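You operate a simulated robot arm through the tools that you are given. There is no shell and no other tool. Be economical: measure what you need, move in short steps, check, and stop when the job is done.

Carry out the task below with a simulated robot arm. There is one attempt and no reset: what you move stays moved.

TASK
Push the blue line into its port, pull-test it and charge the block.
Fine: the line's tag names the port; open the supply lever till the deck gauge shows 7 bar or more, then shut it.

The check looks at the end state, three seconds after you hand in, the way a careful person would. Anything else that was tipped, shoved, dropped, spilled or broken makes it a failure.

THE ROBOT
A 6-joint arm with a two-finger parallel gripper, fixed in place. Base frame: the origin is at the foot of the arm, x ahead of it, y to its left, z up. Lengths are in m, angles in degrees, forces in N, time in s.
With the tool pointing down near the work surface it reaches from about 0.14 to 0.78 m from the base axis. Its first joint turns from -166.0 to 166.0 degrees. Payload 3.91 kg.
The tool frame sits at the grasp point between the pads (the TCP): z along the fingers, y along the line on which they close. The tips reach 0.03 m beyond it. Largest opening 0.11 m; finger width 0.02, thickness 0.01; the body of the gripper, 0.048 by 0.112 m, starts 0.055 m behind the TCP.
Orientation is that of the tool frame in the base frame, as a unit quaternion [x, y, z, w]. With the fingers straight down and closing along the base's y, the tool's x points along the base's -x, its y along +y and its z along -z.

THE INTERFACE
- The arm moves only by the tool jog_arm. Its argument "series" is one flat list of numbers, 7 for each row, row after row: the gripper command, from -1 (shut) to 1 (fully open), values between in proportion, then the shift along the tool's x, y, z in units of 150 mm (1.0 is 150 mm), then the turn, a rotation vector about the tool's x, y, z in units of 120 degrees (1.0 is 120 degrees). In form: [fingers, tx, ty, tz, wx, wy, wz, fingers, tx, ty, tz, wx, wy, wz, ...]. A call has 1 to 10 rows; each row is the pose to reach, as a shift and turn from the pose commanded when the call began, along the tool's axes at that moment. A call with a number of a shift or a turn outside -1 to 1 is refused whole. Each row takes 0.2 s and may step no farther than 0.05 m and 8.6 degrees from the row before; otherwise, or with a gripper value out of range, the whole call is refused. Where a pose cannot be reached the arm comes as near as it can. A force on the tool above 90 N (or 10 N above the force at the start of the call, whichever is more), or a blocked arm, ends the call early, and 0.2 s more pass. Each finger travels about 0.108 m/s and halts on what it meets, pressing with about 33 N; the grip force reading is that of the motor and also rises with nothing between the fingers. The clock runs only during rows and for 0.2 s after the last one: add rows that repeat a pose to give the fingers time. The reply holds the time, the measured pose of the TCP, the force on the tool along the base axes, the opening and the grip force, in the units named above and with some noise, with the torque about the TCP (base axes, N m) and any sound that the robot's microphone picked up.
- Cameras (640 x 400 px; columns grow to the right, rows downward): "scene" is fixed at [0.4004, -0.4976, 1.8101]; the picture's right is [0.96, -0.27, 0.00], its down [-0.18, -0.67, -0.72] and it looks along [0.19, 0.70, -0.69] (base axes); focal length 369 px, centre (320, 200). "wrist" rides on the gripper at [0.077, 0.007, -0.115] in the tool frame; the picture's right is [-0.09, 1.00, 0.00], its down [-0.80, -0.07, -0.59] and it looks along [-0.59, -0.05, 0.80] (tool axes); focal length 270 px, centre (320, 200).
- capture(camera): a new picture of that camera. The clock stands still meanwhile.
- slide_trunk(by): slides the trunk up (or, below 0, down) by that many m; the arm rides with it, the base frame stays. It gives what a move gives, with no picture.
- pixel_to_xyz(camera, pixels): for up to 12 pixels [column, row] of the newest picture of that camera ("zoom" is the newest enlarged one), the place [x, y, z] in the base frame of the surface seen there, good to about 0.002 m. The clock stands still meanwhile.
- enlarge(camera, box): a new picture of the part [left, top, right, bottom] of that camera's present view, enlarged. The clock stands still meanwhile.
- close_job(): hands the job in; it is judged then, once.

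Go step by step. Measure first, check grasps and placings, and put right what went wrong. The budget is 80 turns and 46 pictures, counting those below and the enlarged ones. Unless the task says otherwise, let go and move clear before handing in, and close with one line.

The tools are called as a command line: name --argument value ..., lists and objects as JSON in quotes. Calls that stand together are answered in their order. jog_arm: Moves the arm, as the interface text tells. Its arguments: {"type":"object","properties":{"series":{"type":"array"}},"required":["series"]} The other tools are called the same way: slide_trunk (by) slides the trunk up or down; capture (camera) takes a picture; pixel_to_xyz (camera, pixels) gives the place of the surface under pixels of a picture; enlarge (camera, box) takes an enlarged picture of a part of a camera's view; close_job () hands the job in.

At the start:

```text
t: 0.0
ee_pos: [0.3575, 0.0355, 1.3574]
ee_rot: [-0.001, 1.0, 0.0, 0.001]
ft_force: [0.1, -0.2, 0.0]
torque: [0.0, 0.01, 0.0]
width: 0.1099
grasp_force: 0.0
trunk travel left (down, up): [-0.475, 0.065]
```

scene: 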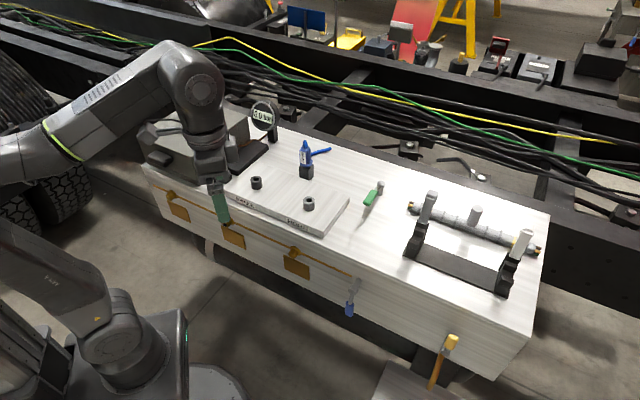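
wrist: 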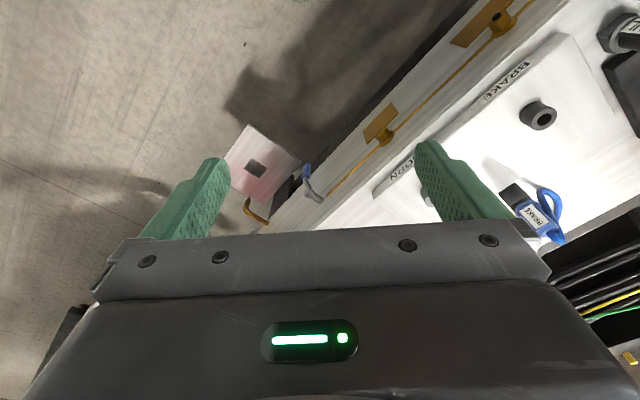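

The scene shows a deck with two ports (near 256,183 and 308,204), a blue line with tag near (307,160), a gauge at (264,115), and levers at (372,195) and (350,295). I'll enlarge these areas.

enlarge --camera "scene" --box '[220, 90, 400, 240]'

enlarge --camera "wrist" --box '[360, 20, 640, 250]'

enlarge --camera "scene" --box '[320, 170, 560, 390]'

```text
2.67 times, centred on (310, 165) of scene
```

zoom: 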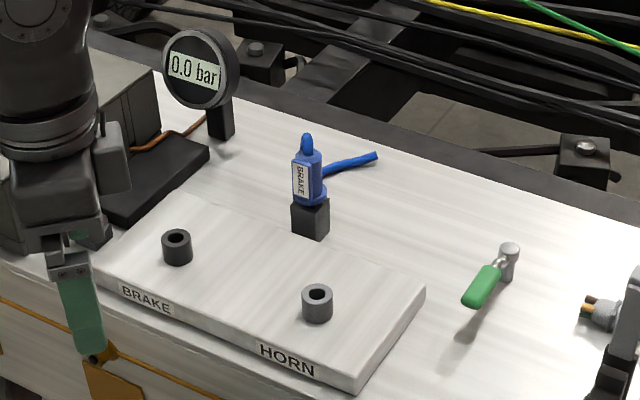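

```text
1.74 times, centred on (500, 135) of wrist
```

zoom: 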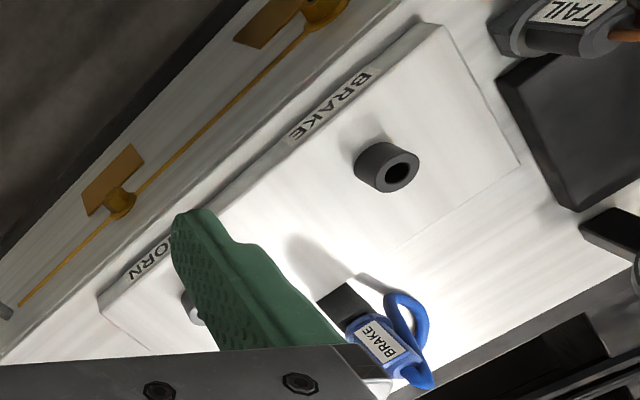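

```text
1.82 times, centred on (440, 280) of scene
```

zoom: 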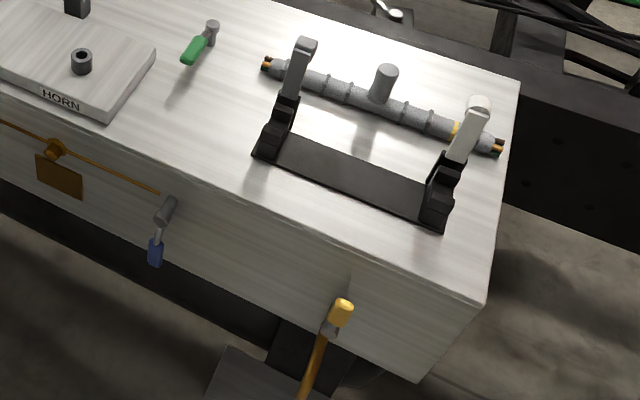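

The tag reads BRAKE, so the target is the left port. Several levers exist, so I'll measure the key objects and see which one is the supply.

enlarge --camera "scene" --box '[230, 100, 350, 220]'

enlarge --camera "scene" --box '[320, 240, 480, 390]'

enlarge --camera "wrist" --box '[210, 100, 400, 240]'

pixel_to_xyz --camera "scene" --pixels '[[256, 179], [308, 200], [305, 146], [304, 160], [306, 172], [326, 150], [372, 196], [380, 185], [350, 308], [355, 285], [300, 225], [340, 180]]'

```text
3.33 times, centred on (290, 160) of scene
```

zoom: 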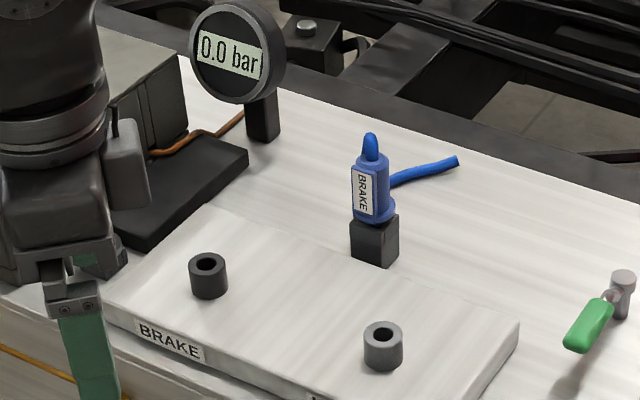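

```text
2.67 times, centred on (400, 315) of scene
```

zoom: 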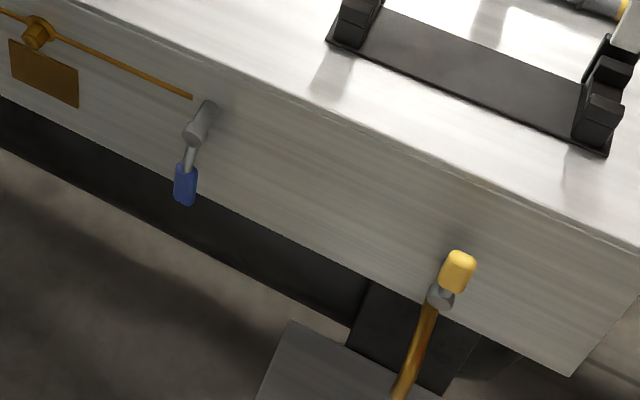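

```text
2.86 times, centred on (305, 170) of wrist
```

zoom: 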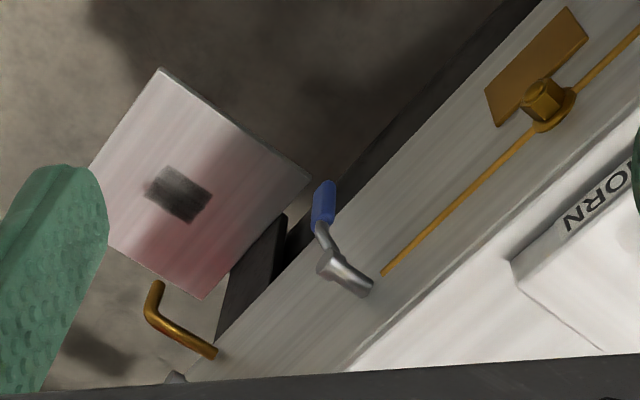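

```text
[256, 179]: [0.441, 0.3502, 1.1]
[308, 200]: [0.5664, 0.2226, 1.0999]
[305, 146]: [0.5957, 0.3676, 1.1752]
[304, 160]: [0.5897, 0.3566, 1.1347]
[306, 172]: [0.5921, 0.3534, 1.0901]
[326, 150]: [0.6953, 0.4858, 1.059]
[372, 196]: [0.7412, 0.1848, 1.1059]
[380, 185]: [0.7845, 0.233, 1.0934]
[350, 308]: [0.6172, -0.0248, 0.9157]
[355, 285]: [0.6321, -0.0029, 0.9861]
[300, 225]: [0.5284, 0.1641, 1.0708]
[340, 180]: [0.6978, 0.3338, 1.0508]
```

Target is the BRAKE port at about (0.441, 0.350, 1.10), and the connector is at about (0.595, 0.36), z 1.09–1.175. I'm moving at the current height so the wrist camera looks at the connector.

jog_arm --series '[1, -0.08, 0.28, 0, 0, 0, 0, 1, -0.16, 0.56, 0, 0, 0, 0, 1, -0.24, 0.84, 0, 0, 0, 0, 1, -0.28, 1.0, 0, 0, 0, 0]'

jog_arm --series '[1, -0.08, 0.28, 0, 0, 0, 0, 1, -0.16, 0.56, 0, 0, 0, 0, 1, -0.2, 0.84, 0, 0, 0, 0, 1, -0.2, 0.95, 0, 0, 0, 0]'

capture --camera "wrist"

```text
t: 1.0
ee_pos: [0.3964, 0.1881, 1.3572]
ee_rot: [0.0, 1.0, 0.0, 0.0]
ft_force: [0.2, 0.7, -0.3]
torque: [0.01, 0.0, 0.01]
width: 0.1099
grasp_force: 0.1
trunk travel left (down, up): [-0.475, 0.065]
```

```text
t: 2.0
ee_pos: [0.4279, 0.3306, 1.3578]
ee_rot: [-0.001, 1.0, 0.0, 0.0]
ft_force: [-0.8, -0.5, 0.1]
torque: [0.0, -0.01, 0.0]
width: 0.1102
grasp_force: 0.0
trunk travel left (down, up): [-0.475, 0.065]
```

```text
37 pictures are left
```

wrist: 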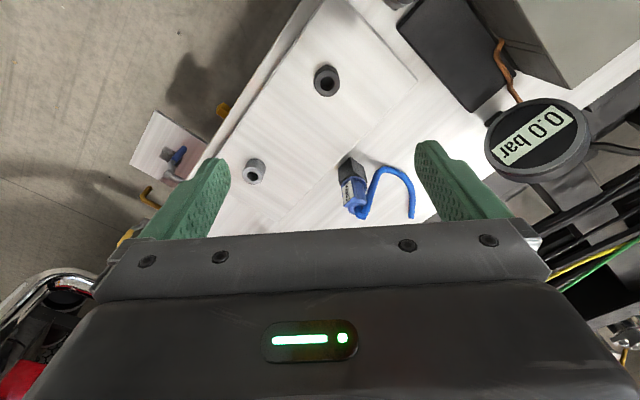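

The connector is at about (352,190), with the hose arching over to (412,215). Zooming in and measuring.

enlarge --camera "wrist" --box '[310, 130, 430, 230]'

pixel_to_xyz --camera "wrist" --pixels '[[343, 192], [353, 190], [366, 190], [350, 212], [360, 217], [372, 190], [385, 170], [408, 180], [412, 215], [350, 162], [361, 163], [326, 80]]'

```text
4.00 times, centred on (370, 180) of wrist
```

zoom: 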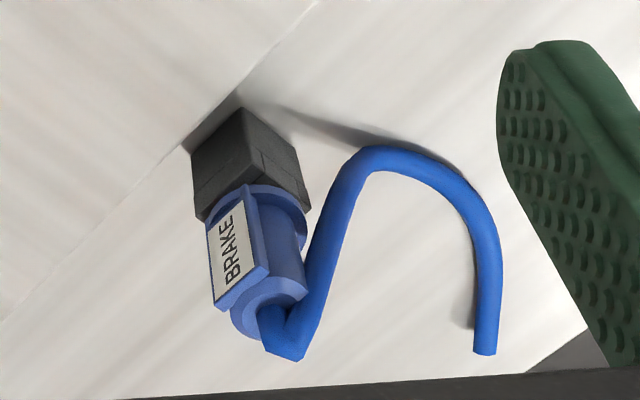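

```text
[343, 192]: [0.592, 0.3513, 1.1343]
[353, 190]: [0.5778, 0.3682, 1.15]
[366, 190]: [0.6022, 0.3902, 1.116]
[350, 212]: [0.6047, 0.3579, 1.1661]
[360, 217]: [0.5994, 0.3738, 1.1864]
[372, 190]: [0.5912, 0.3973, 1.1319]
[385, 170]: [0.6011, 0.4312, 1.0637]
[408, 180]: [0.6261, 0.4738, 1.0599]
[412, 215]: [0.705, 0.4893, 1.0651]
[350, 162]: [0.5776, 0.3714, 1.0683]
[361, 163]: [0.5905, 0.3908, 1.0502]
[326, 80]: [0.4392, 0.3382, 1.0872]
```

pixel_to_xyz --camera "zoom" --pixels '[[212, 235], [240, 205], [262, 262], [222, 298], [240, 160], [280, 150], [215, 150], [292, 205], [285, 250], [250, 315], [285, 300], [290, 340]]'

enlarge --camera "scene" --box '[285, 135, 345, 185]'

```text
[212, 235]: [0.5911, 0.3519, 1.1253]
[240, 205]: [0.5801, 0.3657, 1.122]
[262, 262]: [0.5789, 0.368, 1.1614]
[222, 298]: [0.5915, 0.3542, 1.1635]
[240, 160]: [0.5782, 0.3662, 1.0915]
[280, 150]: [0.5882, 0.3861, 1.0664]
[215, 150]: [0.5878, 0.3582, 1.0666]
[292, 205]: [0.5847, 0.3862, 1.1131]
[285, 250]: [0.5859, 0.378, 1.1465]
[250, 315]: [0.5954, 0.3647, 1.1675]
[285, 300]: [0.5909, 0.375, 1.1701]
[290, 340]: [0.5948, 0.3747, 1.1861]
```

```text
8.00 times, centred on (315, 160) of scene
```

zoom: 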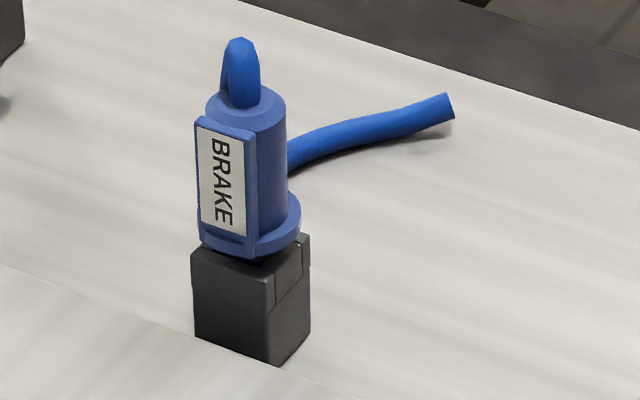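

The label face normal is about 45° to the base axes and the connector axis is near (0.597, 0.371). Before gripping along the label normal, I'm checking the surrounding obstacles: gauge, boxes and ports.

capture --camera "scene"

pixel_to_xyz --camera "wrist" --pixels '[[326, 70], [316, 80], [336, 80], [326, 92], [545, 130], [440, 40], [480, 105], [540, 20], [500, 60], [254, 172], [415, 75], [345, 25]]'

enlarge --camera "wrist" --box '[226, 50, 346, 190]'

```text
34 pictures are left
```

scene: 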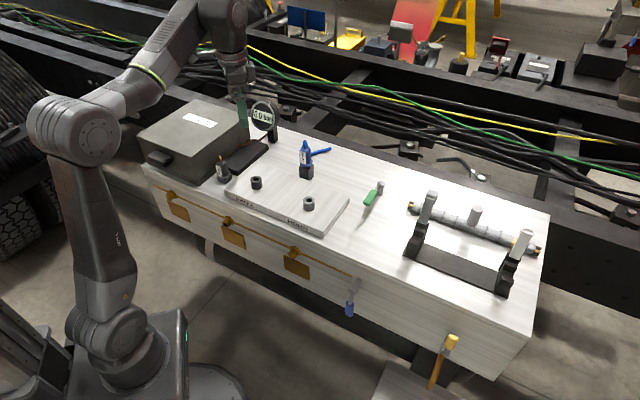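

```text
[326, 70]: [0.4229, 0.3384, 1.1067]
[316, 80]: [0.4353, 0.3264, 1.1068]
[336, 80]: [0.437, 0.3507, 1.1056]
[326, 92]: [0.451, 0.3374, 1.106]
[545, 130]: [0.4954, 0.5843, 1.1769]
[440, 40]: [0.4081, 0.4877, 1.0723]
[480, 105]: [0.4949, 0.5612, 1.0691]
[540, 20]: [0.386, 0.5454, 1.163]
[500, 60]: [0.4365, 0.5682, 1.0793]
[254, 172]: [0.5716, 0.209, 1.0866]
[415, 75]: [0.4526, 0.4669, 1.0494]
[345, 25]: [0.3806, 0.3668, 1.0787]
```

```text
2.86 times, centred on (286, 120) of wrist
```

zoom: 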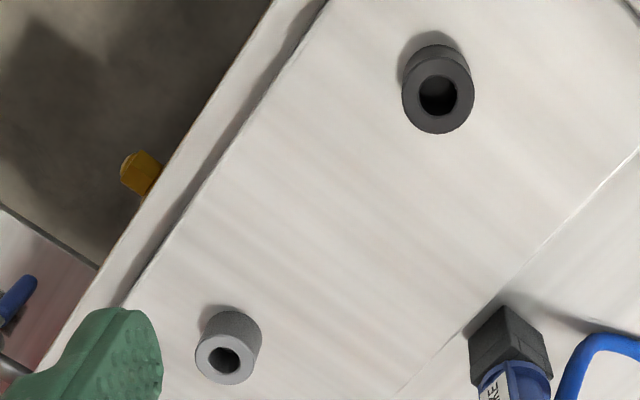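

pixel_to_xyz --camera "zoom" --pixels '[[408, 97], [468, 97], [438, 66], [438, 126], [415, 75], [460, 118], [415, 118], [460, 75], [125, 300], [325, 5], [395, 395], [635, 150]]'

pixel_to_xyz --camera "scene" --pixels '[[222, 172], [264, 115], [272, 135], [250, 150], [200, 120], [232, 140], [256, 179], [256, 187], [381, 183], [366, 204], [372, 196], [380, 190]]'

```text
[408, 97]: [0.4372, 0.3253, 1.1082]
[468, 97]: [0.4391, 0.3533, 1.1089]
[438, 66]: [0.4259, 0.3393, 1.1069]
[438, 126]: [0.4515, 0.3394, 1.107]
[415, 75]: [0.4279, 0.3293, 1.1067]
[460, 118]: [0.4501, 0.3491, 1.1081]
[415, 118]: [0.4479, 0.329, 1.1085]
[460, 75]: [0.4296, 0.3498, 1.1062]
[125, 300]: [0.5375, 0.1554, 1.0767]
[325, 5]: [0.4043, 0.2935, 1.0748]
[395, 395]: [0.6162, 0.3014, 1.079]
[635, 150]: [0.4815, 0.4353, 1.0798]
```

```text
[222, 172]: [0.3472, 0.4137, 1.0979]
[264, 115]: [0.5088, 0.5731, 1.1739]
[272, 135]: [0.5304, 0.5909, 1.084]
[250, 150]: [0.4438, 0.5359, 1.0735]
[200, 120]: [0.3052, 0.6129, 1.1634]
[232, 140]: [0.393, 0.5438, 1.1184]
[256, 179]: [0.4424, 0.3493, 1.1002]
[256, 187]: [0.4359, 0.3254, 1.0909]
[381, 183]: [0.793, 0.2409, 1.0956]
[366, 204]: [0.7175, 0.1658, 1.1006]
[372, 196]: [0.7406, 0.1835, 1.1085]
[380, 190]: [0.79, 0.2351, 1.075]
```

The port centre is (0.4387, 0.3393) with its top at 1.107, and the plate axis lies at 134°. I'm rotating the tool 46° so the fingers close along the label normal, and moving above the connector.

jog_arm --series '[1, -0.16, 0.045, 0, 0, 0, 0.064, 1, -0.32, 0.09, 0, 0, 0, 0.128, 1, -0.48, 0.135, 0, 0, 0, 0.192, 1, -0.64, 0.18, 0, 0, 0, 0.256, 1, -0.8, 0.225, 0, 0, 0, 0.32, 1, -0.96, 0.27, 0, 0, 0, 0.383, 1, -0.96, 0.27, 0.2, 0, 0, 0.383]'

capture --camera "wrist"

```text
t: 3.6
ee_pos: [0.5608, 0.3601, 1.3047]
ee_rot: [0.39, 0.921, 0.0, 0.002]
ft_force: [0.5, 0.3, 0.2]
torque: [-0.01, 0.02, 0.0]
width: 0.1103
grasp_force: 0.1
out of reach, approached as far as the arm can: row 3, 4, 5, 6, 7
trunk travel left (down, up): [-0.475, 0.065]
```

```text
32 pictures are left
```

wrist: 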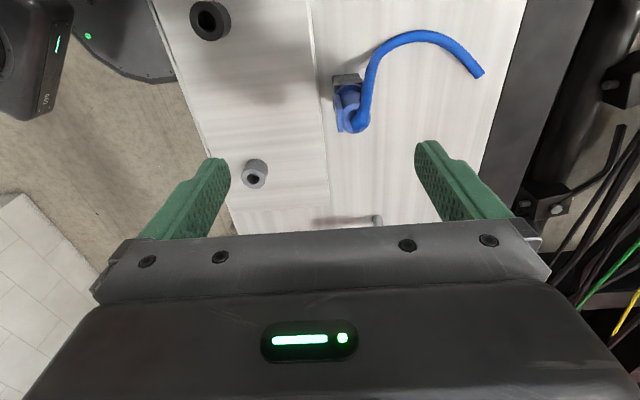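

The reach is limited at this height (stopped at 0.561, 0.360). I'll try lower, moving towards the connector at z 1.25.

jog_arm --series '[1, 0, 0, 0.2, 0, 0, 0, 1, -0.114, 0.223, 0.37, 0, 0, 0]'

```text
t: 4.2
ee_pos: [0.596, 0.371, 1.2503]
ee_rot: [0.39, 0.921, -0.001, 0.0]
ft_force: [0.0, 0.1, 0.1]
torque: [0.02, 0.03, 0.01]
width: 0.11
grasp_force: 0.0
trunk travel left (down, up): [-0.475, 0.065]
```

Reached (0.596, 0.371, 1.250). I'll check alignment before descending.

capture --camera "wrist"

enlarge --camera "scene" --box '[260, 90, 360, 190]'

```text
31 pictures are left
```

wrist: 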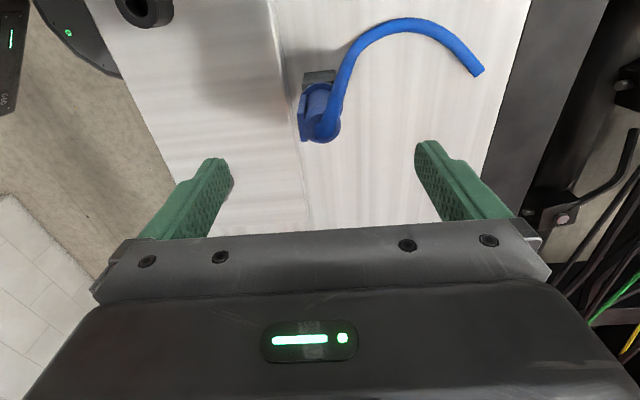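

```text
4.00 times, centred on (310, 140) of scene
```

zoom: 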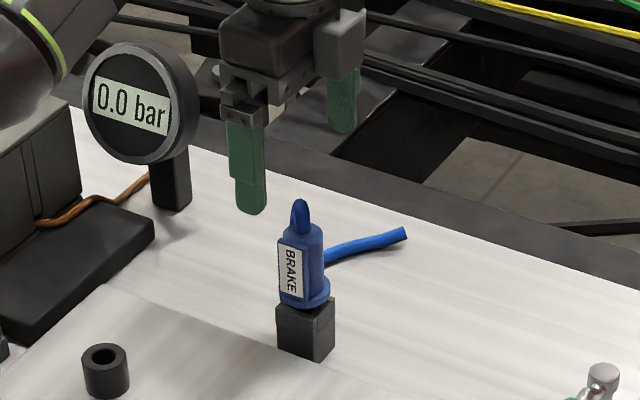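

The connector (318,110) is centred between the fingers and the hose lies outside the finger paths. Descending to TCP z 1.150.

jog_arm --series '[1, -0.005, 0.005, 0.25, 0, 0, 0, 1, -0.005, 0.005, 0.5, 0, 0, 0, 1, -0.005, 0.005, 0.668, 0, 0, 0]'

capture --camera "wrist"

```text
t: 5.0
ee_pos: [0.596, 0.3707, 1.1515]
ee_rot: [0.39, 0.921, 0.001, 0.001]
ft_force: [-0.3, -0.6, 0.4]
torque: [0.03, 0.0, 0.01]
width: 0.1102
grasp_force: 0.0
trunk travel left (down, up): [-0.475, 0.065]
```

```text
29 pictures are left
```

wrist: 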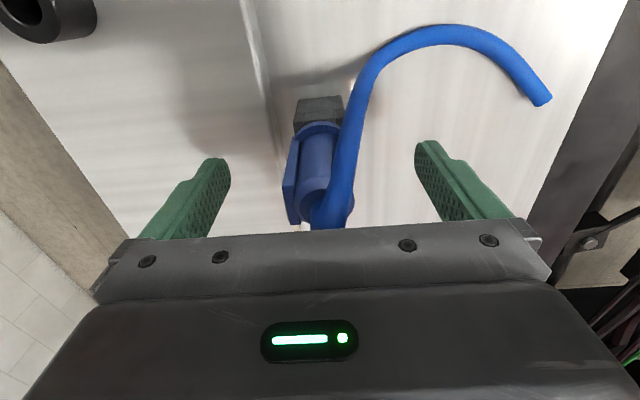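

The body spans columns 283–337 including the label plate, versus a finger midpoint of 322. I'll shift about 4 mm along −y of the tool, then close.

jog_arm --series '[0.4, 0, -0.027, 0, 0, 0, 0, 0, 0, -0.027, 0, 0, 0, 0, -0.3, 0, -0.027, 0, 0, 0, 0, -0.5, 0, -0.027, 0, 0, 0, 0, -0.7, 0, -0.027, 0, 0, 0, 0, -1, 0, -0.027, 0, 0, 0, 0, -1, 0, -0.027, 0, 0, 0, 0, -1, 0, -0.027, 0, 0, 0, 0]'

capture --camera "wrist"

```text
t: 6.8
ee_pos: [0.5951, 0.3698, 1.1506]
ee_rot: [0.389, 0.921, 0.0, 0.001]
ft_force: [13.6, 14.8, 1.6]
torque: [0.76, -0.73, 0.04]
width: 0.0288
grasp_force: 32.4
trunk travel left (down, up): [-0.475, 0.065]
```

```text
28 pictures are left
```

wrist: 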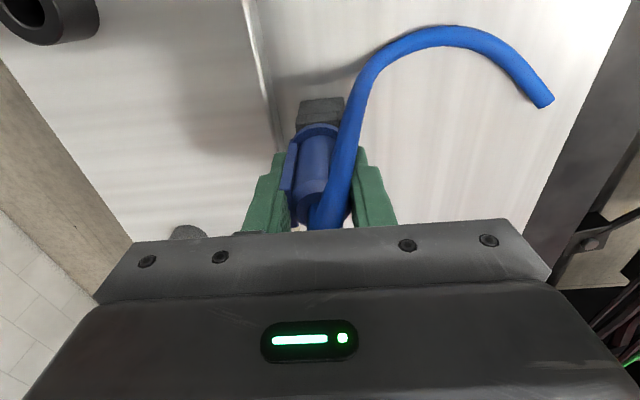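

Gripped at width 0.029, but there's about 20 N side load along +n. I'll relieve it by shifting about 2.4 mm.

jog_arm --series '[-1, 0, 0.016, 0, 0, 0, 0, -1, 0, 0.016, 0, 0, 0, 0]'

```text
t: 7.4
ee_pos: [0.5952, 0.3706, 1.1503]
ee_rot: [0.389, 0.921, -0.001, -0.001]
ft_force: [6.4, 8.3, 0.1]
torque: [0.49, -0.33, 0.01]
width: 0.0286
grasp_force: 33.0
trunk travel left (down, up): [-0.475, 0.065]
```

jog_arm --series '[-1, 0, 0.015, 0, 0, 0, 0, -1, 0, 0.015, 0, 0, 0, 0]'

```text
t: 8.0
ee_pos: [0.5959, 0.3704, 1.1506]
ee_rot: [0.39, 0.921, -0.001, 0.0]
ft_force: [0.0, -0.6, -0.5]
torque: [-0.01, 0.01, 0.0]
width: 0.0287
grasp_force: 32.9
trunk travel left (down, up): [-0.475, 0.065]
```

The side load is gone. Lifting straight up slowly.

jog_arm --series '[-1, 0, 0, -0.1, 0, 0, 0, -1, 0, 0, -0.2, 0, 0, 0, -1, 0, 0, -0.35, 0, 0, 0, -1, 0, 0, -0.5, 0, 0, 0]'

enlarge --camera "scene" --box '[260, 90, 360, 190]'

capture --camera "wrist"

```text
t: 9.0
ee_pos: [0.5945, 0.3717, 1.2271]
ee_rot: [0.389, 0.921, 0.001, -0.001]
ft_force: [0.0, 0.4, -0.2]
torque: [0.0, 0.01, 0.0]
width: 0.0286
grasp_force: 32.9
trunk travel left (down, up): [-0.475, 0.065]
```

```text
4.00 times, centred on (310, 140) of scene
```

zoom: 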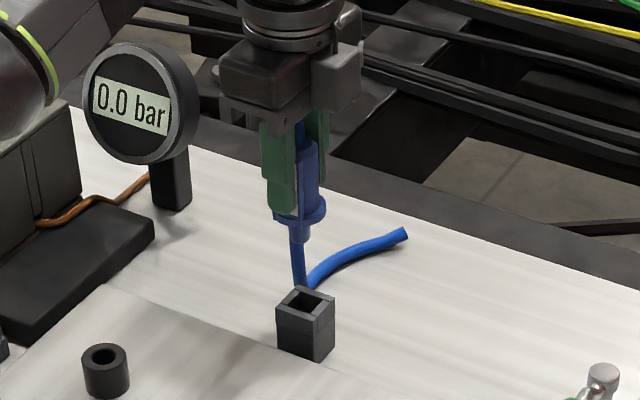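

```text
26 pictures are left
```

wrist: 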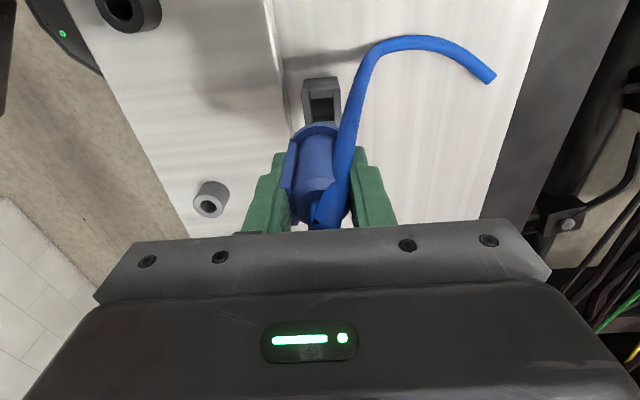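

The plug is free and its stub is visible below the collar at zoom (297,240). I'll measure the stand opening and the connector to find the plug axis relative to the TCP.

pixel_to_xyz --camera "zoom" --pixels '[[280, 304], [332, 297], [302, 289], [311, 316], [296, 312], [323, 305], [290, 298], [318, 292], [298, 240], [310, 225], [320, 180], [310, 165]]'

enlarge --camera "wrist" --box '[240, 60, 400, 240]'

```text
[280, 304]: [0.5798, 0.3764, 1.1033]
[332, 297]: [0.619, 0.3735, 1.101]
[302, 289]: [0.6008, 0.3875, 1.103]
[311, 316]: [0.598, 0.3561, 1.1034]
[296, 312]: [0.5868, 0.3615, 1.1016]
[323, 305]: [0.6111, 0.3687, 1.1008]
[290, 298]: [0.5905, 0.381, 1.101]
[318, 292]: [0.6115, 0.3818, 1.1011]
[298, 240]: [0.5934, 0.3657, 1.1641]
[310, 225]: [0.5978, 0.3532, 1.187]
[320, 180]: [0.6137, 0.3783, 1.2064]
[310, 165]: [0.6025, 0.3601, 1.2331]
```

```text
2.22 times, centred on (320, 150) of wrist
```

zoom: 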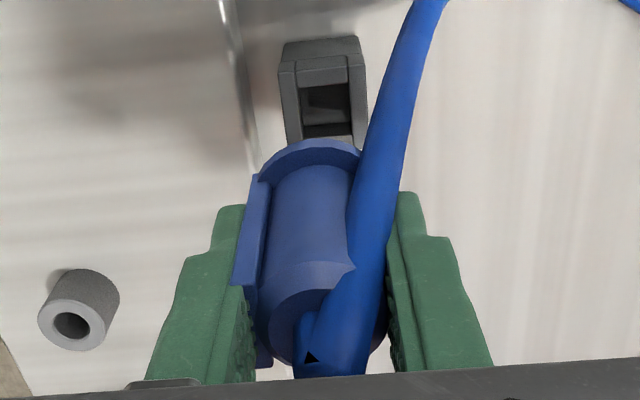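

The stand centre is about (0.5995, 0.3725), so the plug axis sits roughly 2–4 mm toward +n of the TCP. I'm moving to hover over the BRAKE port at this height, then comparing visually.

jog_arm --series '[-1, 0.113, -0.183, 0, 0, 0, 0, -1, 0.227, -0.365, 0, 0, 0, 0, -1, 0.34, -0.548, 0, 0, 0, 0, -1, 0.454, -0.73, 0, 0, 0, 0, -1, 0.567, -0.913, 0, 0, 0, 0, -1, 0.567, -0.913, 0.15, 0, 0, 0]'

enlarge --camera "scene" --box '[216, 125, 296, 205]'

enlarge --camera "wrist" --box '[240, 40, 400, 240]'

```text
t: 10.4
ee_pos: [0.4402, 0.3393, 1.2031]
ee_rot: [0.389, 0.921, 0.0, -0.001]
ft_force: [-0.1, 0.0, -0.9]
torque: [0.04, -0.01, 0.03]
width: 0.0287
grasp_force: 33.0
trunk travel left (down, up): [-0.475, 0.065]
```

```text
5.00 times, centred on (256, 165) of scene
```

zoom: 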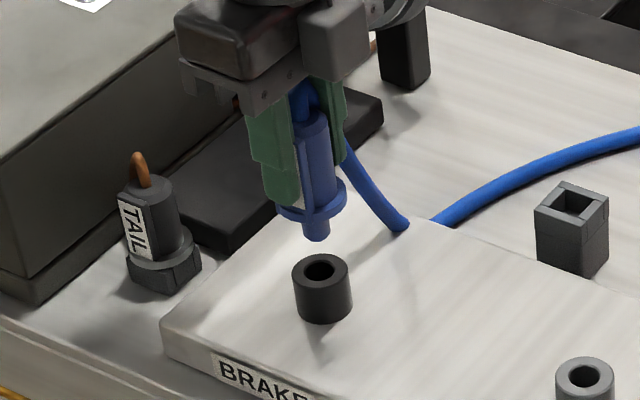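

```text
2.00 times, centred on (320, 140) of wrist
```

zoom: 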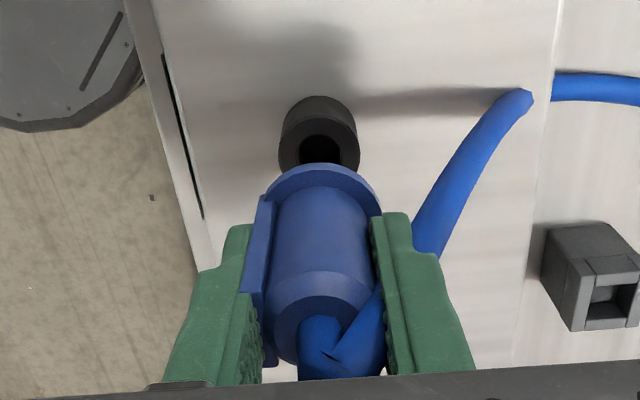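

The plug and port look aligned to about 1 mm: stub at zoom column 316 versus hole at 320 in scene, and collar at 323 versus port at 320 in wrist. I'll shift −1 mm along n and get a finer view.

jog_arm --series '[-1, 0, -0.007, 0.03, 0, 0, 0, -1, 0, -0.007, 0.03, 0, 0, 0]'

enlarge --camera "scene" --box '[240, 155, 272, 195]'

pixel_to_xyz --camera "zoom" --pixels '[[320, 160], [320, 140], [320, 180], [320, 200]]'

```text
t: 11.0
ee_pos: [0.4387, 0.3355, 1.1994]
ee_rot: [0.389, 0.921, -0.001, 0.0]
ft_force: [0.7, 0.6, 0.6]
torque: [-0.03, 0.04, 0.04]
width: 0.0288
grasp_force: 32.7
trunk travel left (down, up): [-0.475, 0.065]
```

```text
10.00 times, centred on (256, 175) of scene
```

zoom: 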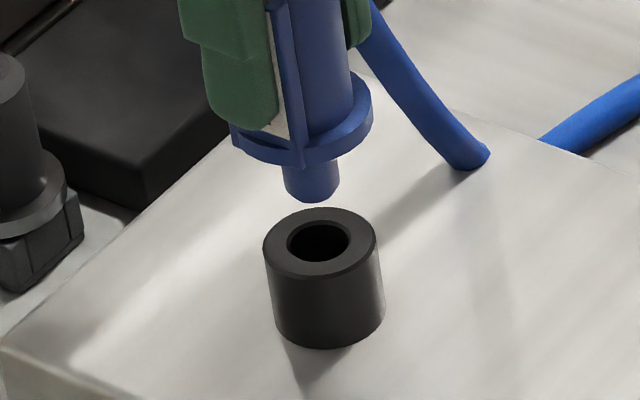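

```text
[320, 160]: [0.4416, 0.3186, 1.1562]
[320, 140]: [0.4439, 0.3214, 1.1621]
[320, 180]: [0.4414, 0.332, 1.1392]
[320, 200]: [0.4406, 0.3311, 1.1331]
```

The stub (diameter about 16.5 mm) and the hole (about 18 mm) are clearly seen. I'm sampling depth points on both to get the relative offset.

pixel_to_xyz --camera "zoom" --pixels '[[312, 199], [312, 190], [300, 195], [326, 195], [290, 185], [336, 185], [320, 271], [275, 245], [365, 240], [320, 214], [285, 225], [355, 262]]'

enlarge --camera "wrist" --box '[260, 80, 380, 200]'

pixel_to_xyz --camera "zoom" --pixels '[[320, 60], [250, 100], [390, 100], [255, 60], [385, 60]]'

```text
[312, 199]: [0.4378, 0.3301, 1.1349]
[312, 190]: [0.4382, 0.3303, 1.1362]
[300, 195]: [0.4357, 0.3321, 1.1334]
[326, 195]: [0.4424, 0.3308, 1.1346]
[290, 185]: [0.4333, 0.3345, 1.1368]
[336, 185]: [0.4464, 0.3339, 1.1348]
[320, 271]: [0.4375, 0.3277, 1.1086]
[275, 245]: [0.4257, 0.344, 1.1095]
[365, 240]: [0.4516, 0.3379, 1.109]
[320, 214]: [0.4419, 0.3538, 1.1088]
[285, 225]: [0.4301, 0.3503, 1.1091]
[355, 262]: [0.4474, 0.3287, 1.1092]
```

```text
3.33 times, centred on (320, 140) of wrist
```

zoom: 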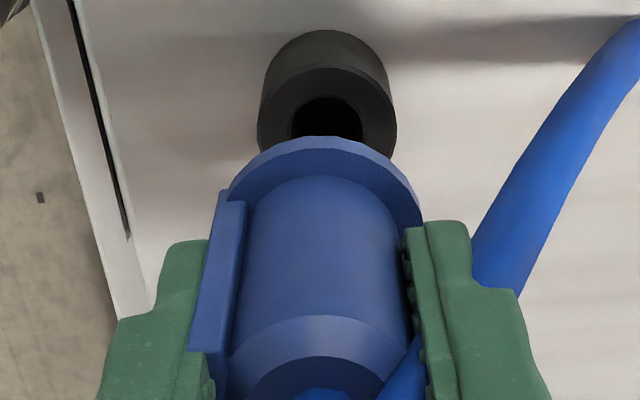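

```text
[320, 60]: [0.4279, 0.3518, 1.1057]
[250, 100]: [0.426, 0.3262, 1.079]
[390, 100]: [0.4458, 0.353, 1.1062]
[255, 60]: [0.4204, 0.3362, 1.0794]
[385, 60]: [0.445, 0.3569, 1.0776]
```

The rim centre is about (0.439, 0.3403) and the stub about (0.4393, 0.3385). It's aligned along n and roughly 1.5 mm short along tool +x. I'm correcting that and lowering to about 6 mm above the rim.

jog_arm --series '[-1, 0.01, 0, 0, 0, 0, 0, -1, 0.01, 0, 0.06, 0, 0, 0, -1, 0.01, 0, 0.12, 0, 0, 0]'

enlarge --camera "scene" --box '[240, 160, 272, 200]'

```text
t: 11.8
ee_pos: [0.4364, 0.3383, 1.1813]
ee_rot: [0.389, 0.921, 0.0, 0.0]
ft_force: [-0.8, 0.0, -1.2]
torque: [0.02, -0.02, 0.03]
width: 0.0286
grasp_force: 33.2
trunk travel left (down, up): [-0.475, 0.065]
```

```text
10.00 times, centred on (256, 180) of scene
```

zoom: 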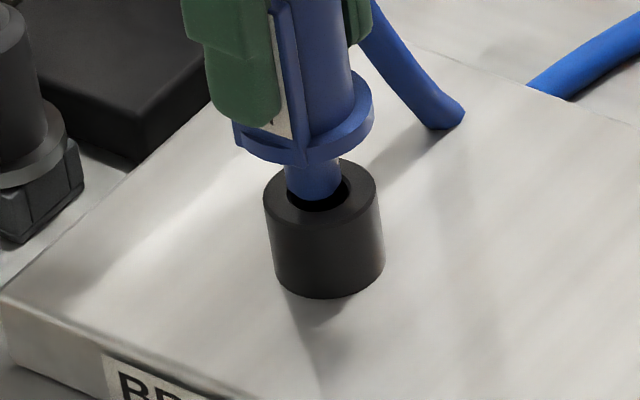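

enlarge --camera "wrist" --box '[270, 80, 370, 180]'

```text
4.00 times, centred on (320, 130) of wrist
```

zoom: 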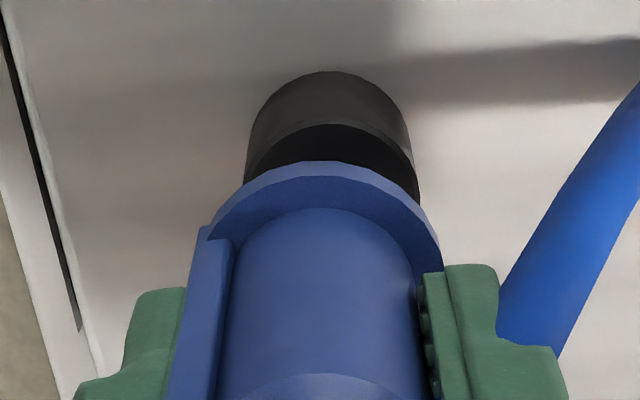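

The wrist view shows the port centre (332) slightly to +n of the plug (325), and scene agrees. I'll shift +1.5 mm along n, then descend gently in small steps.

jog_arm --series '[-1, 0, 0.01, 0, 0, 0, 0, -1, 0, 0.01, 0.02, 0, 0, 0, -1, 0, 0.01, 0.04, 0, 0, 0, -1, 0, 0.01, 0.06, 0, 0, 0]'

enlarge --camera "scene" --box '[240, 160, 272, 200]'

```text
t: 12.8
ee_pos: [0.4387, 0.3392, 1.1721]
ee_rot: [0.39, 0.921, 0.0, 0.0]
ft_force: [-0.3, -0.5, -0.8]
torque: [0.01, 0.02, 0.02]
width: 0.0286
grasp_force: 33.0
trunk travel left (down, up): [-0.475, 0.065]
```

```text
10.00 times, centred on (256, 180) of scene
```

zoom: 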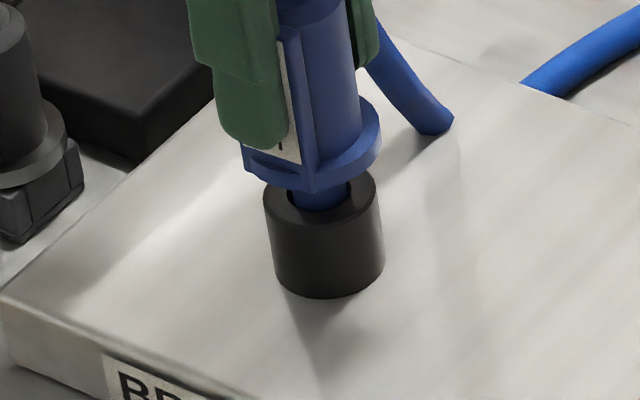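

The stub is entering the hole with no contact force. Continuing down in 3 mm steps.

jog_arm --series '[-1, 0, 0, 0.02, 0, 0, 0, -1, 0, 0, 0.04, 0, 0, 0, -1, 0, 0, 0.06, 0, 0, 0]'

```text
t: 13.6
ee_pos: [0.4381, 0.3387, 1.1647]
ee_rot: [0.39, 0.921, 0.001, 0.001]
ft_force: [-1.3, 1.2, 6.1]
torque: [-0.02, 0.19, -0.02]
width: 0.0286
grasp_force: 33.2
trunk travel left (down, up): [-0.475, 0.065]
```

Resistance is a light 6 N with little lateral force. Continuing.

jog_arm --series '[-1, 0, 0, 0.015, 0, 0, 0, -1, 0, 0, 0.03, 0, 0, 0, -1, 0, 0, 0.045, 0, 0, 0]'

```text
t: 14.4
ee_pos: [0.4374, 0.3401, 1.1593]
ee_rot: [0.389, 0.921, 0.003, 0.002]
ft_force: [1.5, 6.3, 29.3]
torque: [0.53, -0.31, -0.02]
width: 0.0288
grasp_force: 33.0
trunk travel left (down, up): [-0.475, 0.065]
```

enlarge --camera "scene" --box '[240, 160, 272, 200]'

```text
10.00 times, centred on (256, 180) of scene
```

zoom: 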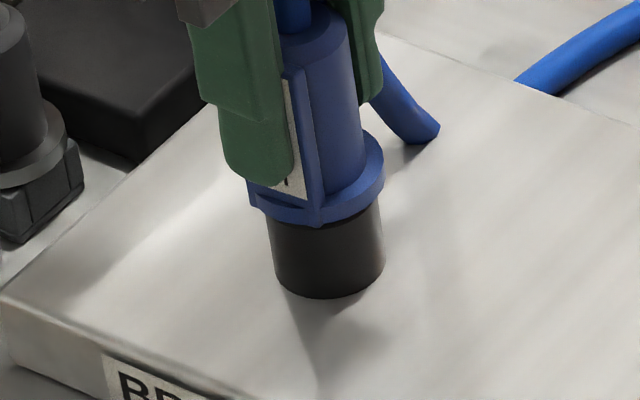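

The collar is nearly on the rim, with resistance typical of a push-fit seal. Pressing further and listening for a click.

jog_arm --series '[-1, 0, 0, 0.02, 0, 0, 0, -1, 0, 0, 0.035, 0, 0, 0, -1, 0, 0, 0.05, 0, 0, 0]'

```text
t: 15.2
ee_pos: [0.4385, 0.3392, 1.1505]
ee_rot: [0.389, 0.921, 0.001, 0.001]
ft_force: [5.6, 6.5, 29.4]
torque: [0.54, -0.53, -0.04]
width: 0.0283
grasp_force: 32.7
trunk travel left (down, up): [-0.475, 0.065]
```

enlarge --camera "scene" --box '[240, 160, 272, 200]'

```text
10.00 times, centred on (256, 180) of scene
```

zoom: 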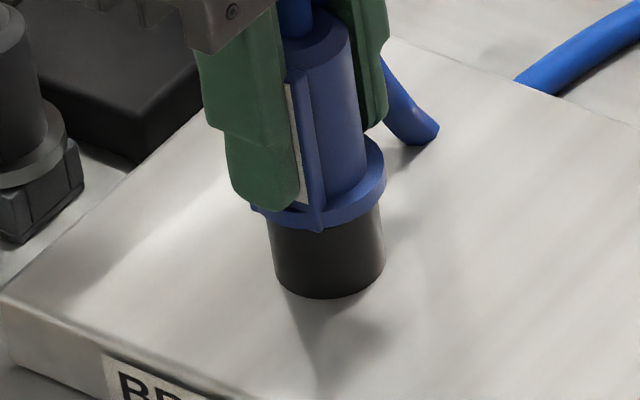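

The fingers slipped about 8 mm down the body, and the tips are now just above the collar. Pushing further will bear directly on the collar.

jog_arm --series '[-1, 0, 0, 0.02, 0, 0, 0, -1, 0, 0, 0.04, 0, 0, 0, -1, 0, 0, 0.06, 0, 0, 0]'

```text
t: 16.0
ee_pos: [0.4372, 0.3384, 1.1484]
ee_rot: [0.389, 0.921, 0.008, 0.004]
ft_force: [5.7, 5.1, 67.3]
torque: [0.14, -0.3, 0.02]
width: 0.0286
grasp_force: 32.9
trunk travel left (down, up): [-0.475, 0.065]
```

jog_arm --series '[-1, 0, 0, 0.01, 0, 0, 0, -1, 0, 0, 0.02, 0, 0, 0, -1, 0, 0, 0.03, 0, 0, 0]'

enlarge --camera "scene" --box '[240, 160, 272, 200]'

```text
t: 16.8
ee_pos: [0.4379, 0.3386, 1.1483]
ee_rot: [0.388, 0.921, 0.013, 0.008]
ft_force: [-11.6, -8.2, 29.7]
torque: [-0.79, 0.88, 0.0]
width: 0.0285
grasp_force: 33.6
trunk travel left (down, up): [-0.475, 0.065]
stopped in row 3: the force on the tool passed its limit at 92 N (the readings are from after the stop); the commanded pose is now the measured one
```

```text
10.00 times, centred on (256, 180) of scene
```

zoom: 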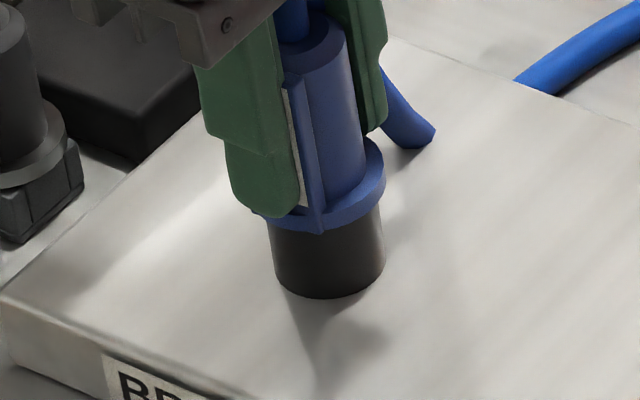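

It stopped at 92 N with the collar on the rim, so it looks bottomed. The tool yielded about 1.7° about x. I'll undo that tilt and do a gentle pull test.

jog_arm --series '[-1, 0, 0, -0.007, 0.0144, 0.002, 0, -1, 0, 0, -0.014, 0.0144, 0.002, 0, -1, 0, 0, -0.02, 0.0144, 0.002, 0]'

```text
t: 17.6
ee_pos: [0.4405, 0.339, 1.1483]
ee_rot: [0.389, 0.921, -0.003, -0.004]
ft_force: [-7.7, -7.7, 18.7]
torque: [-0.54, 0.46, -0.05]
width: 0.0284
grasp_force: 32.7
trunk travel left (down, up): [-0.475, 0.065]
```

jog_arm --series '[-1, 0, -0.007, -0.01, 0, 0, 0, -1, 0, -0.012, -0.02, 0, 0, 0, -1, 0, -0.012, -0.02, 0, 0, 0]'

```text
t: 18.4
ee_pos: [0.4395, 0.3397, 1.1486]
ee_rot: [0.389, 0.921, -0.004, -0.002]
ft_force: [-4.4, -2.0, -5.7]
torque: [0.27, -0.2, -0.11]
width: 0.0286
grasp_force: 32.9
trunk travel left (down, up): [-0.475, 0.065]
```

The pull has now started at −5.7 N. Continuing to pull up gently.

jog_arm --series '[-1, 0, 0, -0.012, 0, 0, 0, -1, 0, 0, -0.024, 0, 0, 0]'

```text
t: 19.0
ee_pos: [0.4398, 0.3401, 1.1513]
ee_rot: [0.39, 0.921, -0.006, -0.004]
ft_force: [-7.5, -4.0, -30.2]
torque: [-0.44, 0.51, -0.1]
width: 0.0288
grasp_force: 32.4
trunk travel left (down, up): [-0.475, 0.065]
```

The pull reached 30 N. Checking whether the collar stayed down.

enlarge --camera "scene" --box '[240, 160, 272, 200]'

```text
10.00 times, centred on (256, 180) of scene
```

zoom: 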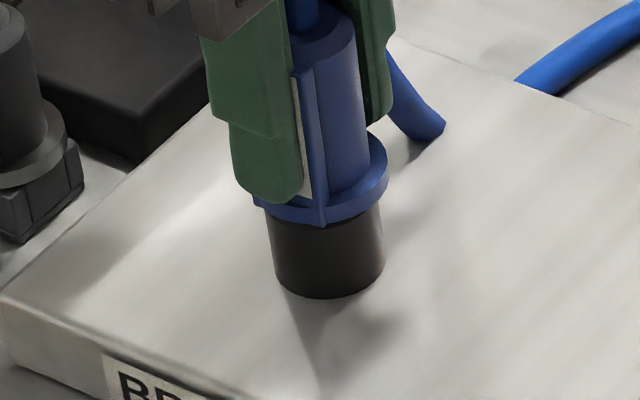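

The collar rose about 2 mm. That could be latch take-up or it could be creeping out. Pulling a further 3 mm to find out.

jog_arm --series '[-1, 0, 0, -0.01, 0, 0, 0, -1, 0, 0, -0.02, 0, 0, 0]'

enlarge --camera "scene" --box '[240, 160, 272, 200]'

```text
t: 19.6
ee_pos: [0.4401, 0.3402, 1.1551]
ee_rot: [0.389, 0.921, -0.004, -0.004]
ft_force: [-9.2, -5.9, -29.8]
torque: [-0.4, 0.52, 0.0]
width: 0.0286
grasp_force: 33.0
trunk travel left (down, up): [-0.475, 0.065]
```

```text
10.00 times, centred on (256, 180) of scene
```

zoom: 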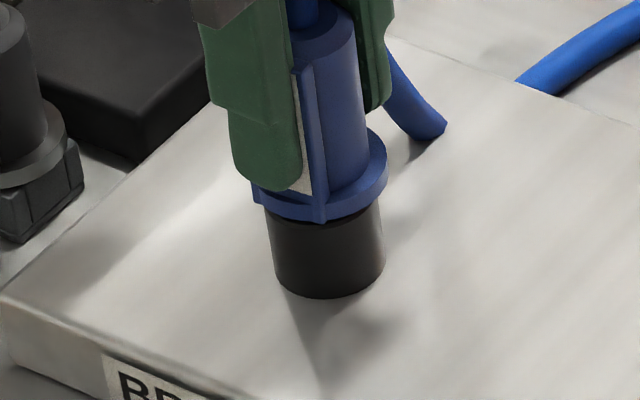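

jog_arm --series '[-1, 0, -0.01, -0.01, 0, 0, 0, -1, 0, -0.015, -0.02, 0, 0, 0, -1, 0, -0.015, -0.03, 0, 0, 0]'

enlarge --camera "scene" --box '[240, 160, 272, 200]'

```text
t: 20.4
ee_pos: [0.4384, 0.3397, 1.1594]
ee_rot: [0.389, 0.921, -0.004, -0.003]
ft_force: [-3.0, -4.0, -27.9]
torque: [-0.45, 0.32, -0.08]
width: 0.0286
grasp_force: 33.1
trunk travel left (down, up): [-0.475, 0.065]
```

```text
10.00 times, centred on (256, 180) of scene
```

zoom: 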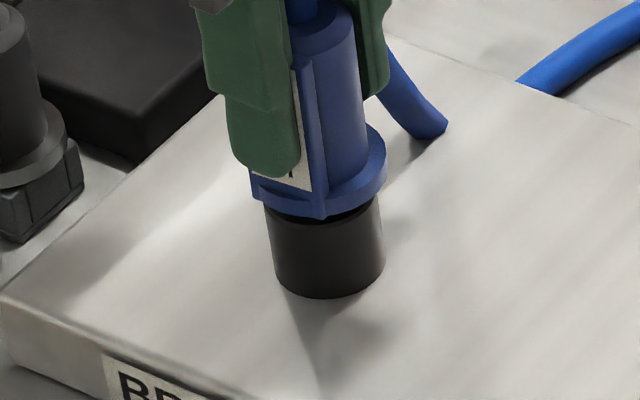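

The collar is creeping out under about 28 N, so it isn't latched yet. I'll push again bearing on the collar, hold the load longer, and watch for a click.

jog_arm --series '[-1, 0, -0.005, 0.03, 0, 0, 0, -1, 0, -0.005, 0.06, 0, 0, 0, -1, 0, -0.005, 0.09, 0, 0, 0, -1, 0, -0.005, 0.11, 0, 0, 0, -1, 0, -0.005, 0.12, 0, 0, 0, -1, 0, -0.005, 0.12, 0, 0, 0, -1, 0, -0.005, 0.12, 0, 0, 0, -1, 0, -0.005, 0.12, 0, 0, 0]'

```text
t: 22.2
ee_pos: [0.4385, 0.3393, 1.1445]
ee_rot: [0.389, 0.921, -0.003, -0.003]
ft_force: [11.6, 11.9, 23.6]
torque: [0.63, -0.56, -0.04]
width: 0.0288
grasp_force: 32.9
trunk travel left (down, up): [-0.475, 0.065]
```

It went deeper (TCP 1.1445 at 24 N). I'll relieve the +n side load and keep pressing.

jog_arm --series '[-1, 0, 0.012, 0.01, 0, 0, 0, -1, 0, 0.018, 0.02, 0, 0, 0, -1, 0, 0.018, 0.035, 0, 0, 0, -1, 0, 0.018, 0.045, 0, 0, 0, -1, 0, 0.018, 0.045, 0, 0, 0, -1, 0, 0.018, 0.045, 0, 0, 0]'

enlarge --camera "scene" --box '[240, 160, 272, 200]'

```text
t: 23.6
ee_pos: [0.4397, 0.3382, 1.1376]
ee_rot: [0.389, 0.921, -0.003, -0.002]
ft_force: [5.4, 2.3, 29.2]
torque: [0.26, -0.51, -0.1]
width: 0.0287
grasp_force: 33.3
trunk travel left (down, up): [-0.475, 0.065]
```

```text
10.00 times, centred on (256, 180) of scene
```

zoom: 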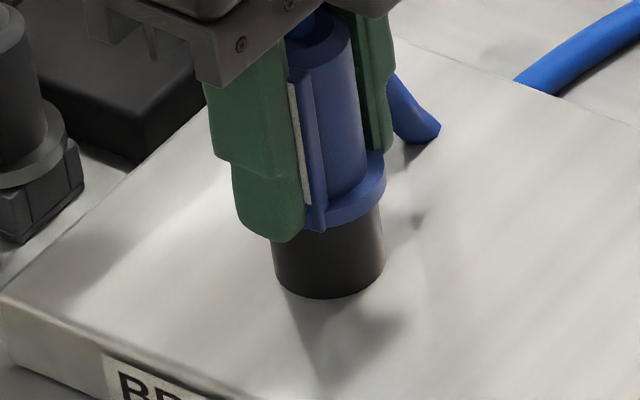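

The left finger has now slid past the collar along the flush label plate, so earlier presses were lopsided. I'll inspect from the wrist camera before deciding.

enlarge --camera "wrist" --box '[240, 80, 400, 240]'

```text
2.50 times, centred on (320, 160) of wrist
```

zoom: 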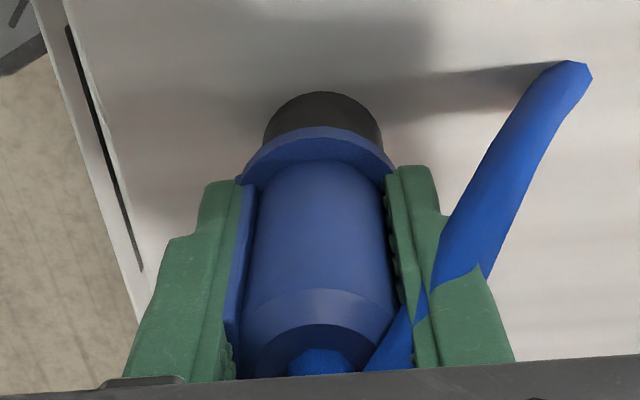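

The collar visibly overlaps the right finger, and the grip slips at about 29 N both ways. I'll redo the pull test from here and check whether the collar rises.

jog_arm --series '[-1, 0, 0.004, -0.02, 0, 0, 0, -1, 0, 0.004, -0.04, 0, 0, 0, -1, 0, 0.004, -0.06, 0, 0, 0, -1, 0, 0.004, -0.08, 0, 0, 0, -1, 0, 0.004, -0.1, 0, 0, 0]'

enlarge --camera "scene" --box '[240, 160, 272, 200]'

```text
t: 24.8
ee_pos: [0.4385, 0.3412, 1.1499]
ee_rot: [0.389, 0.921, -0.005, -0.004]
ft_force: [-10.1, -9.0, -28.3]
torque: [-0.55, 0.66, -0.13]
width: 0.0293
grasp_force: 33.2
trunk travel left (down, up): [-0.475, 0.065]
```

```text
10.00 times, centred on (256, 180) of scene
```

zoom: 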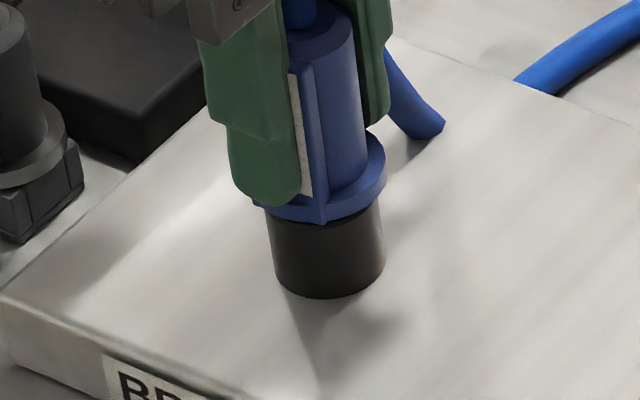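

The collar rose about 2 mm again under 28 N, so the side grip can't push hard enough to latch. New plan: release, rise, turn 90°, and press squarely on the top of the connector body with the fingers straddling the hose stem.

jog_arm --series '[-0.2, 0, 0, 0, 0, 0, 0, 0.1, 0, 0, 0, 0, 0, 0, 0.1, 0, 0, 0, 0, 0, 0, 0.1, 0, 0, -0.15, 0, 0, 0, 0.1, 0, 0, -0.35, 0, 0, 0, 0.1, 0, 0, -0.6, 0, 0, 0]'

jog_arm --series '[0.1, 0, 0, 0, 0, 0, -0.07, 0.1, 0, 0, 0, 0, 0, -0.14, 0.1, 0, 0, 0, 0, 0, -0.21, 0.1, 0, 0, 0, 0, 0, -0.28, 0.1, 0, 0, 0, 0, 0, -0.35, 0.1, 0, 0, 0, 0, 0, -0.42, 0.1, 0, 0, 0, 0, 0, -0.49, 0.1, 0, 0, 0, 0, 0, -0.56, 0.1, 0, 0, 0, 0, 0, -0.63, 0.1, 0, 0, 0, 0, 0, -0.7]'

capture --camera "wrist"

```text
t: 26.2
ee_pos: [0.4407, 0.3406, 1.2443]
ee_rot: [0.389, 0.921, -0.004, -0.004]
ft_force: [-0.4, 0.6, 0.0]
torque: [0.02, 0.0, 0.01]
width: 0.0606
grasp_force: 0.0
trunk travel left (down, up): [-0.475, 0.065]
```

```text
t: 28.4
ee_pos: [0.4401, 0.341, 1.2409]
ee_rot: [-0.328, 0.945, -0.001, -0.005]
ft_force: [0.3, 0.7, 0.5]
torque: [0.01, 0.01, -0.03]
width: 0.0607
grasp_force: 0.0
trunk travel left (down, up): [-0.475, 0.065]
```

```text
8 pictures are left
```

wrist: 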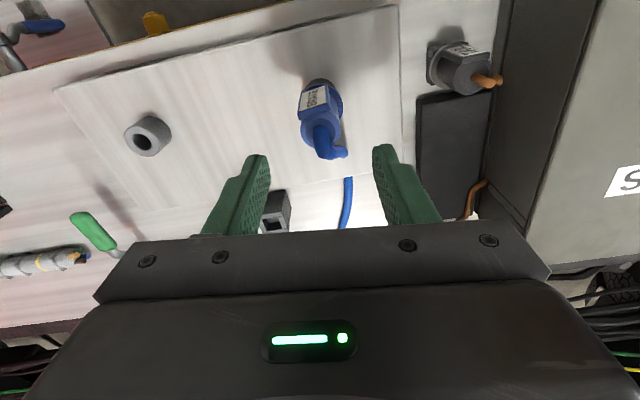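

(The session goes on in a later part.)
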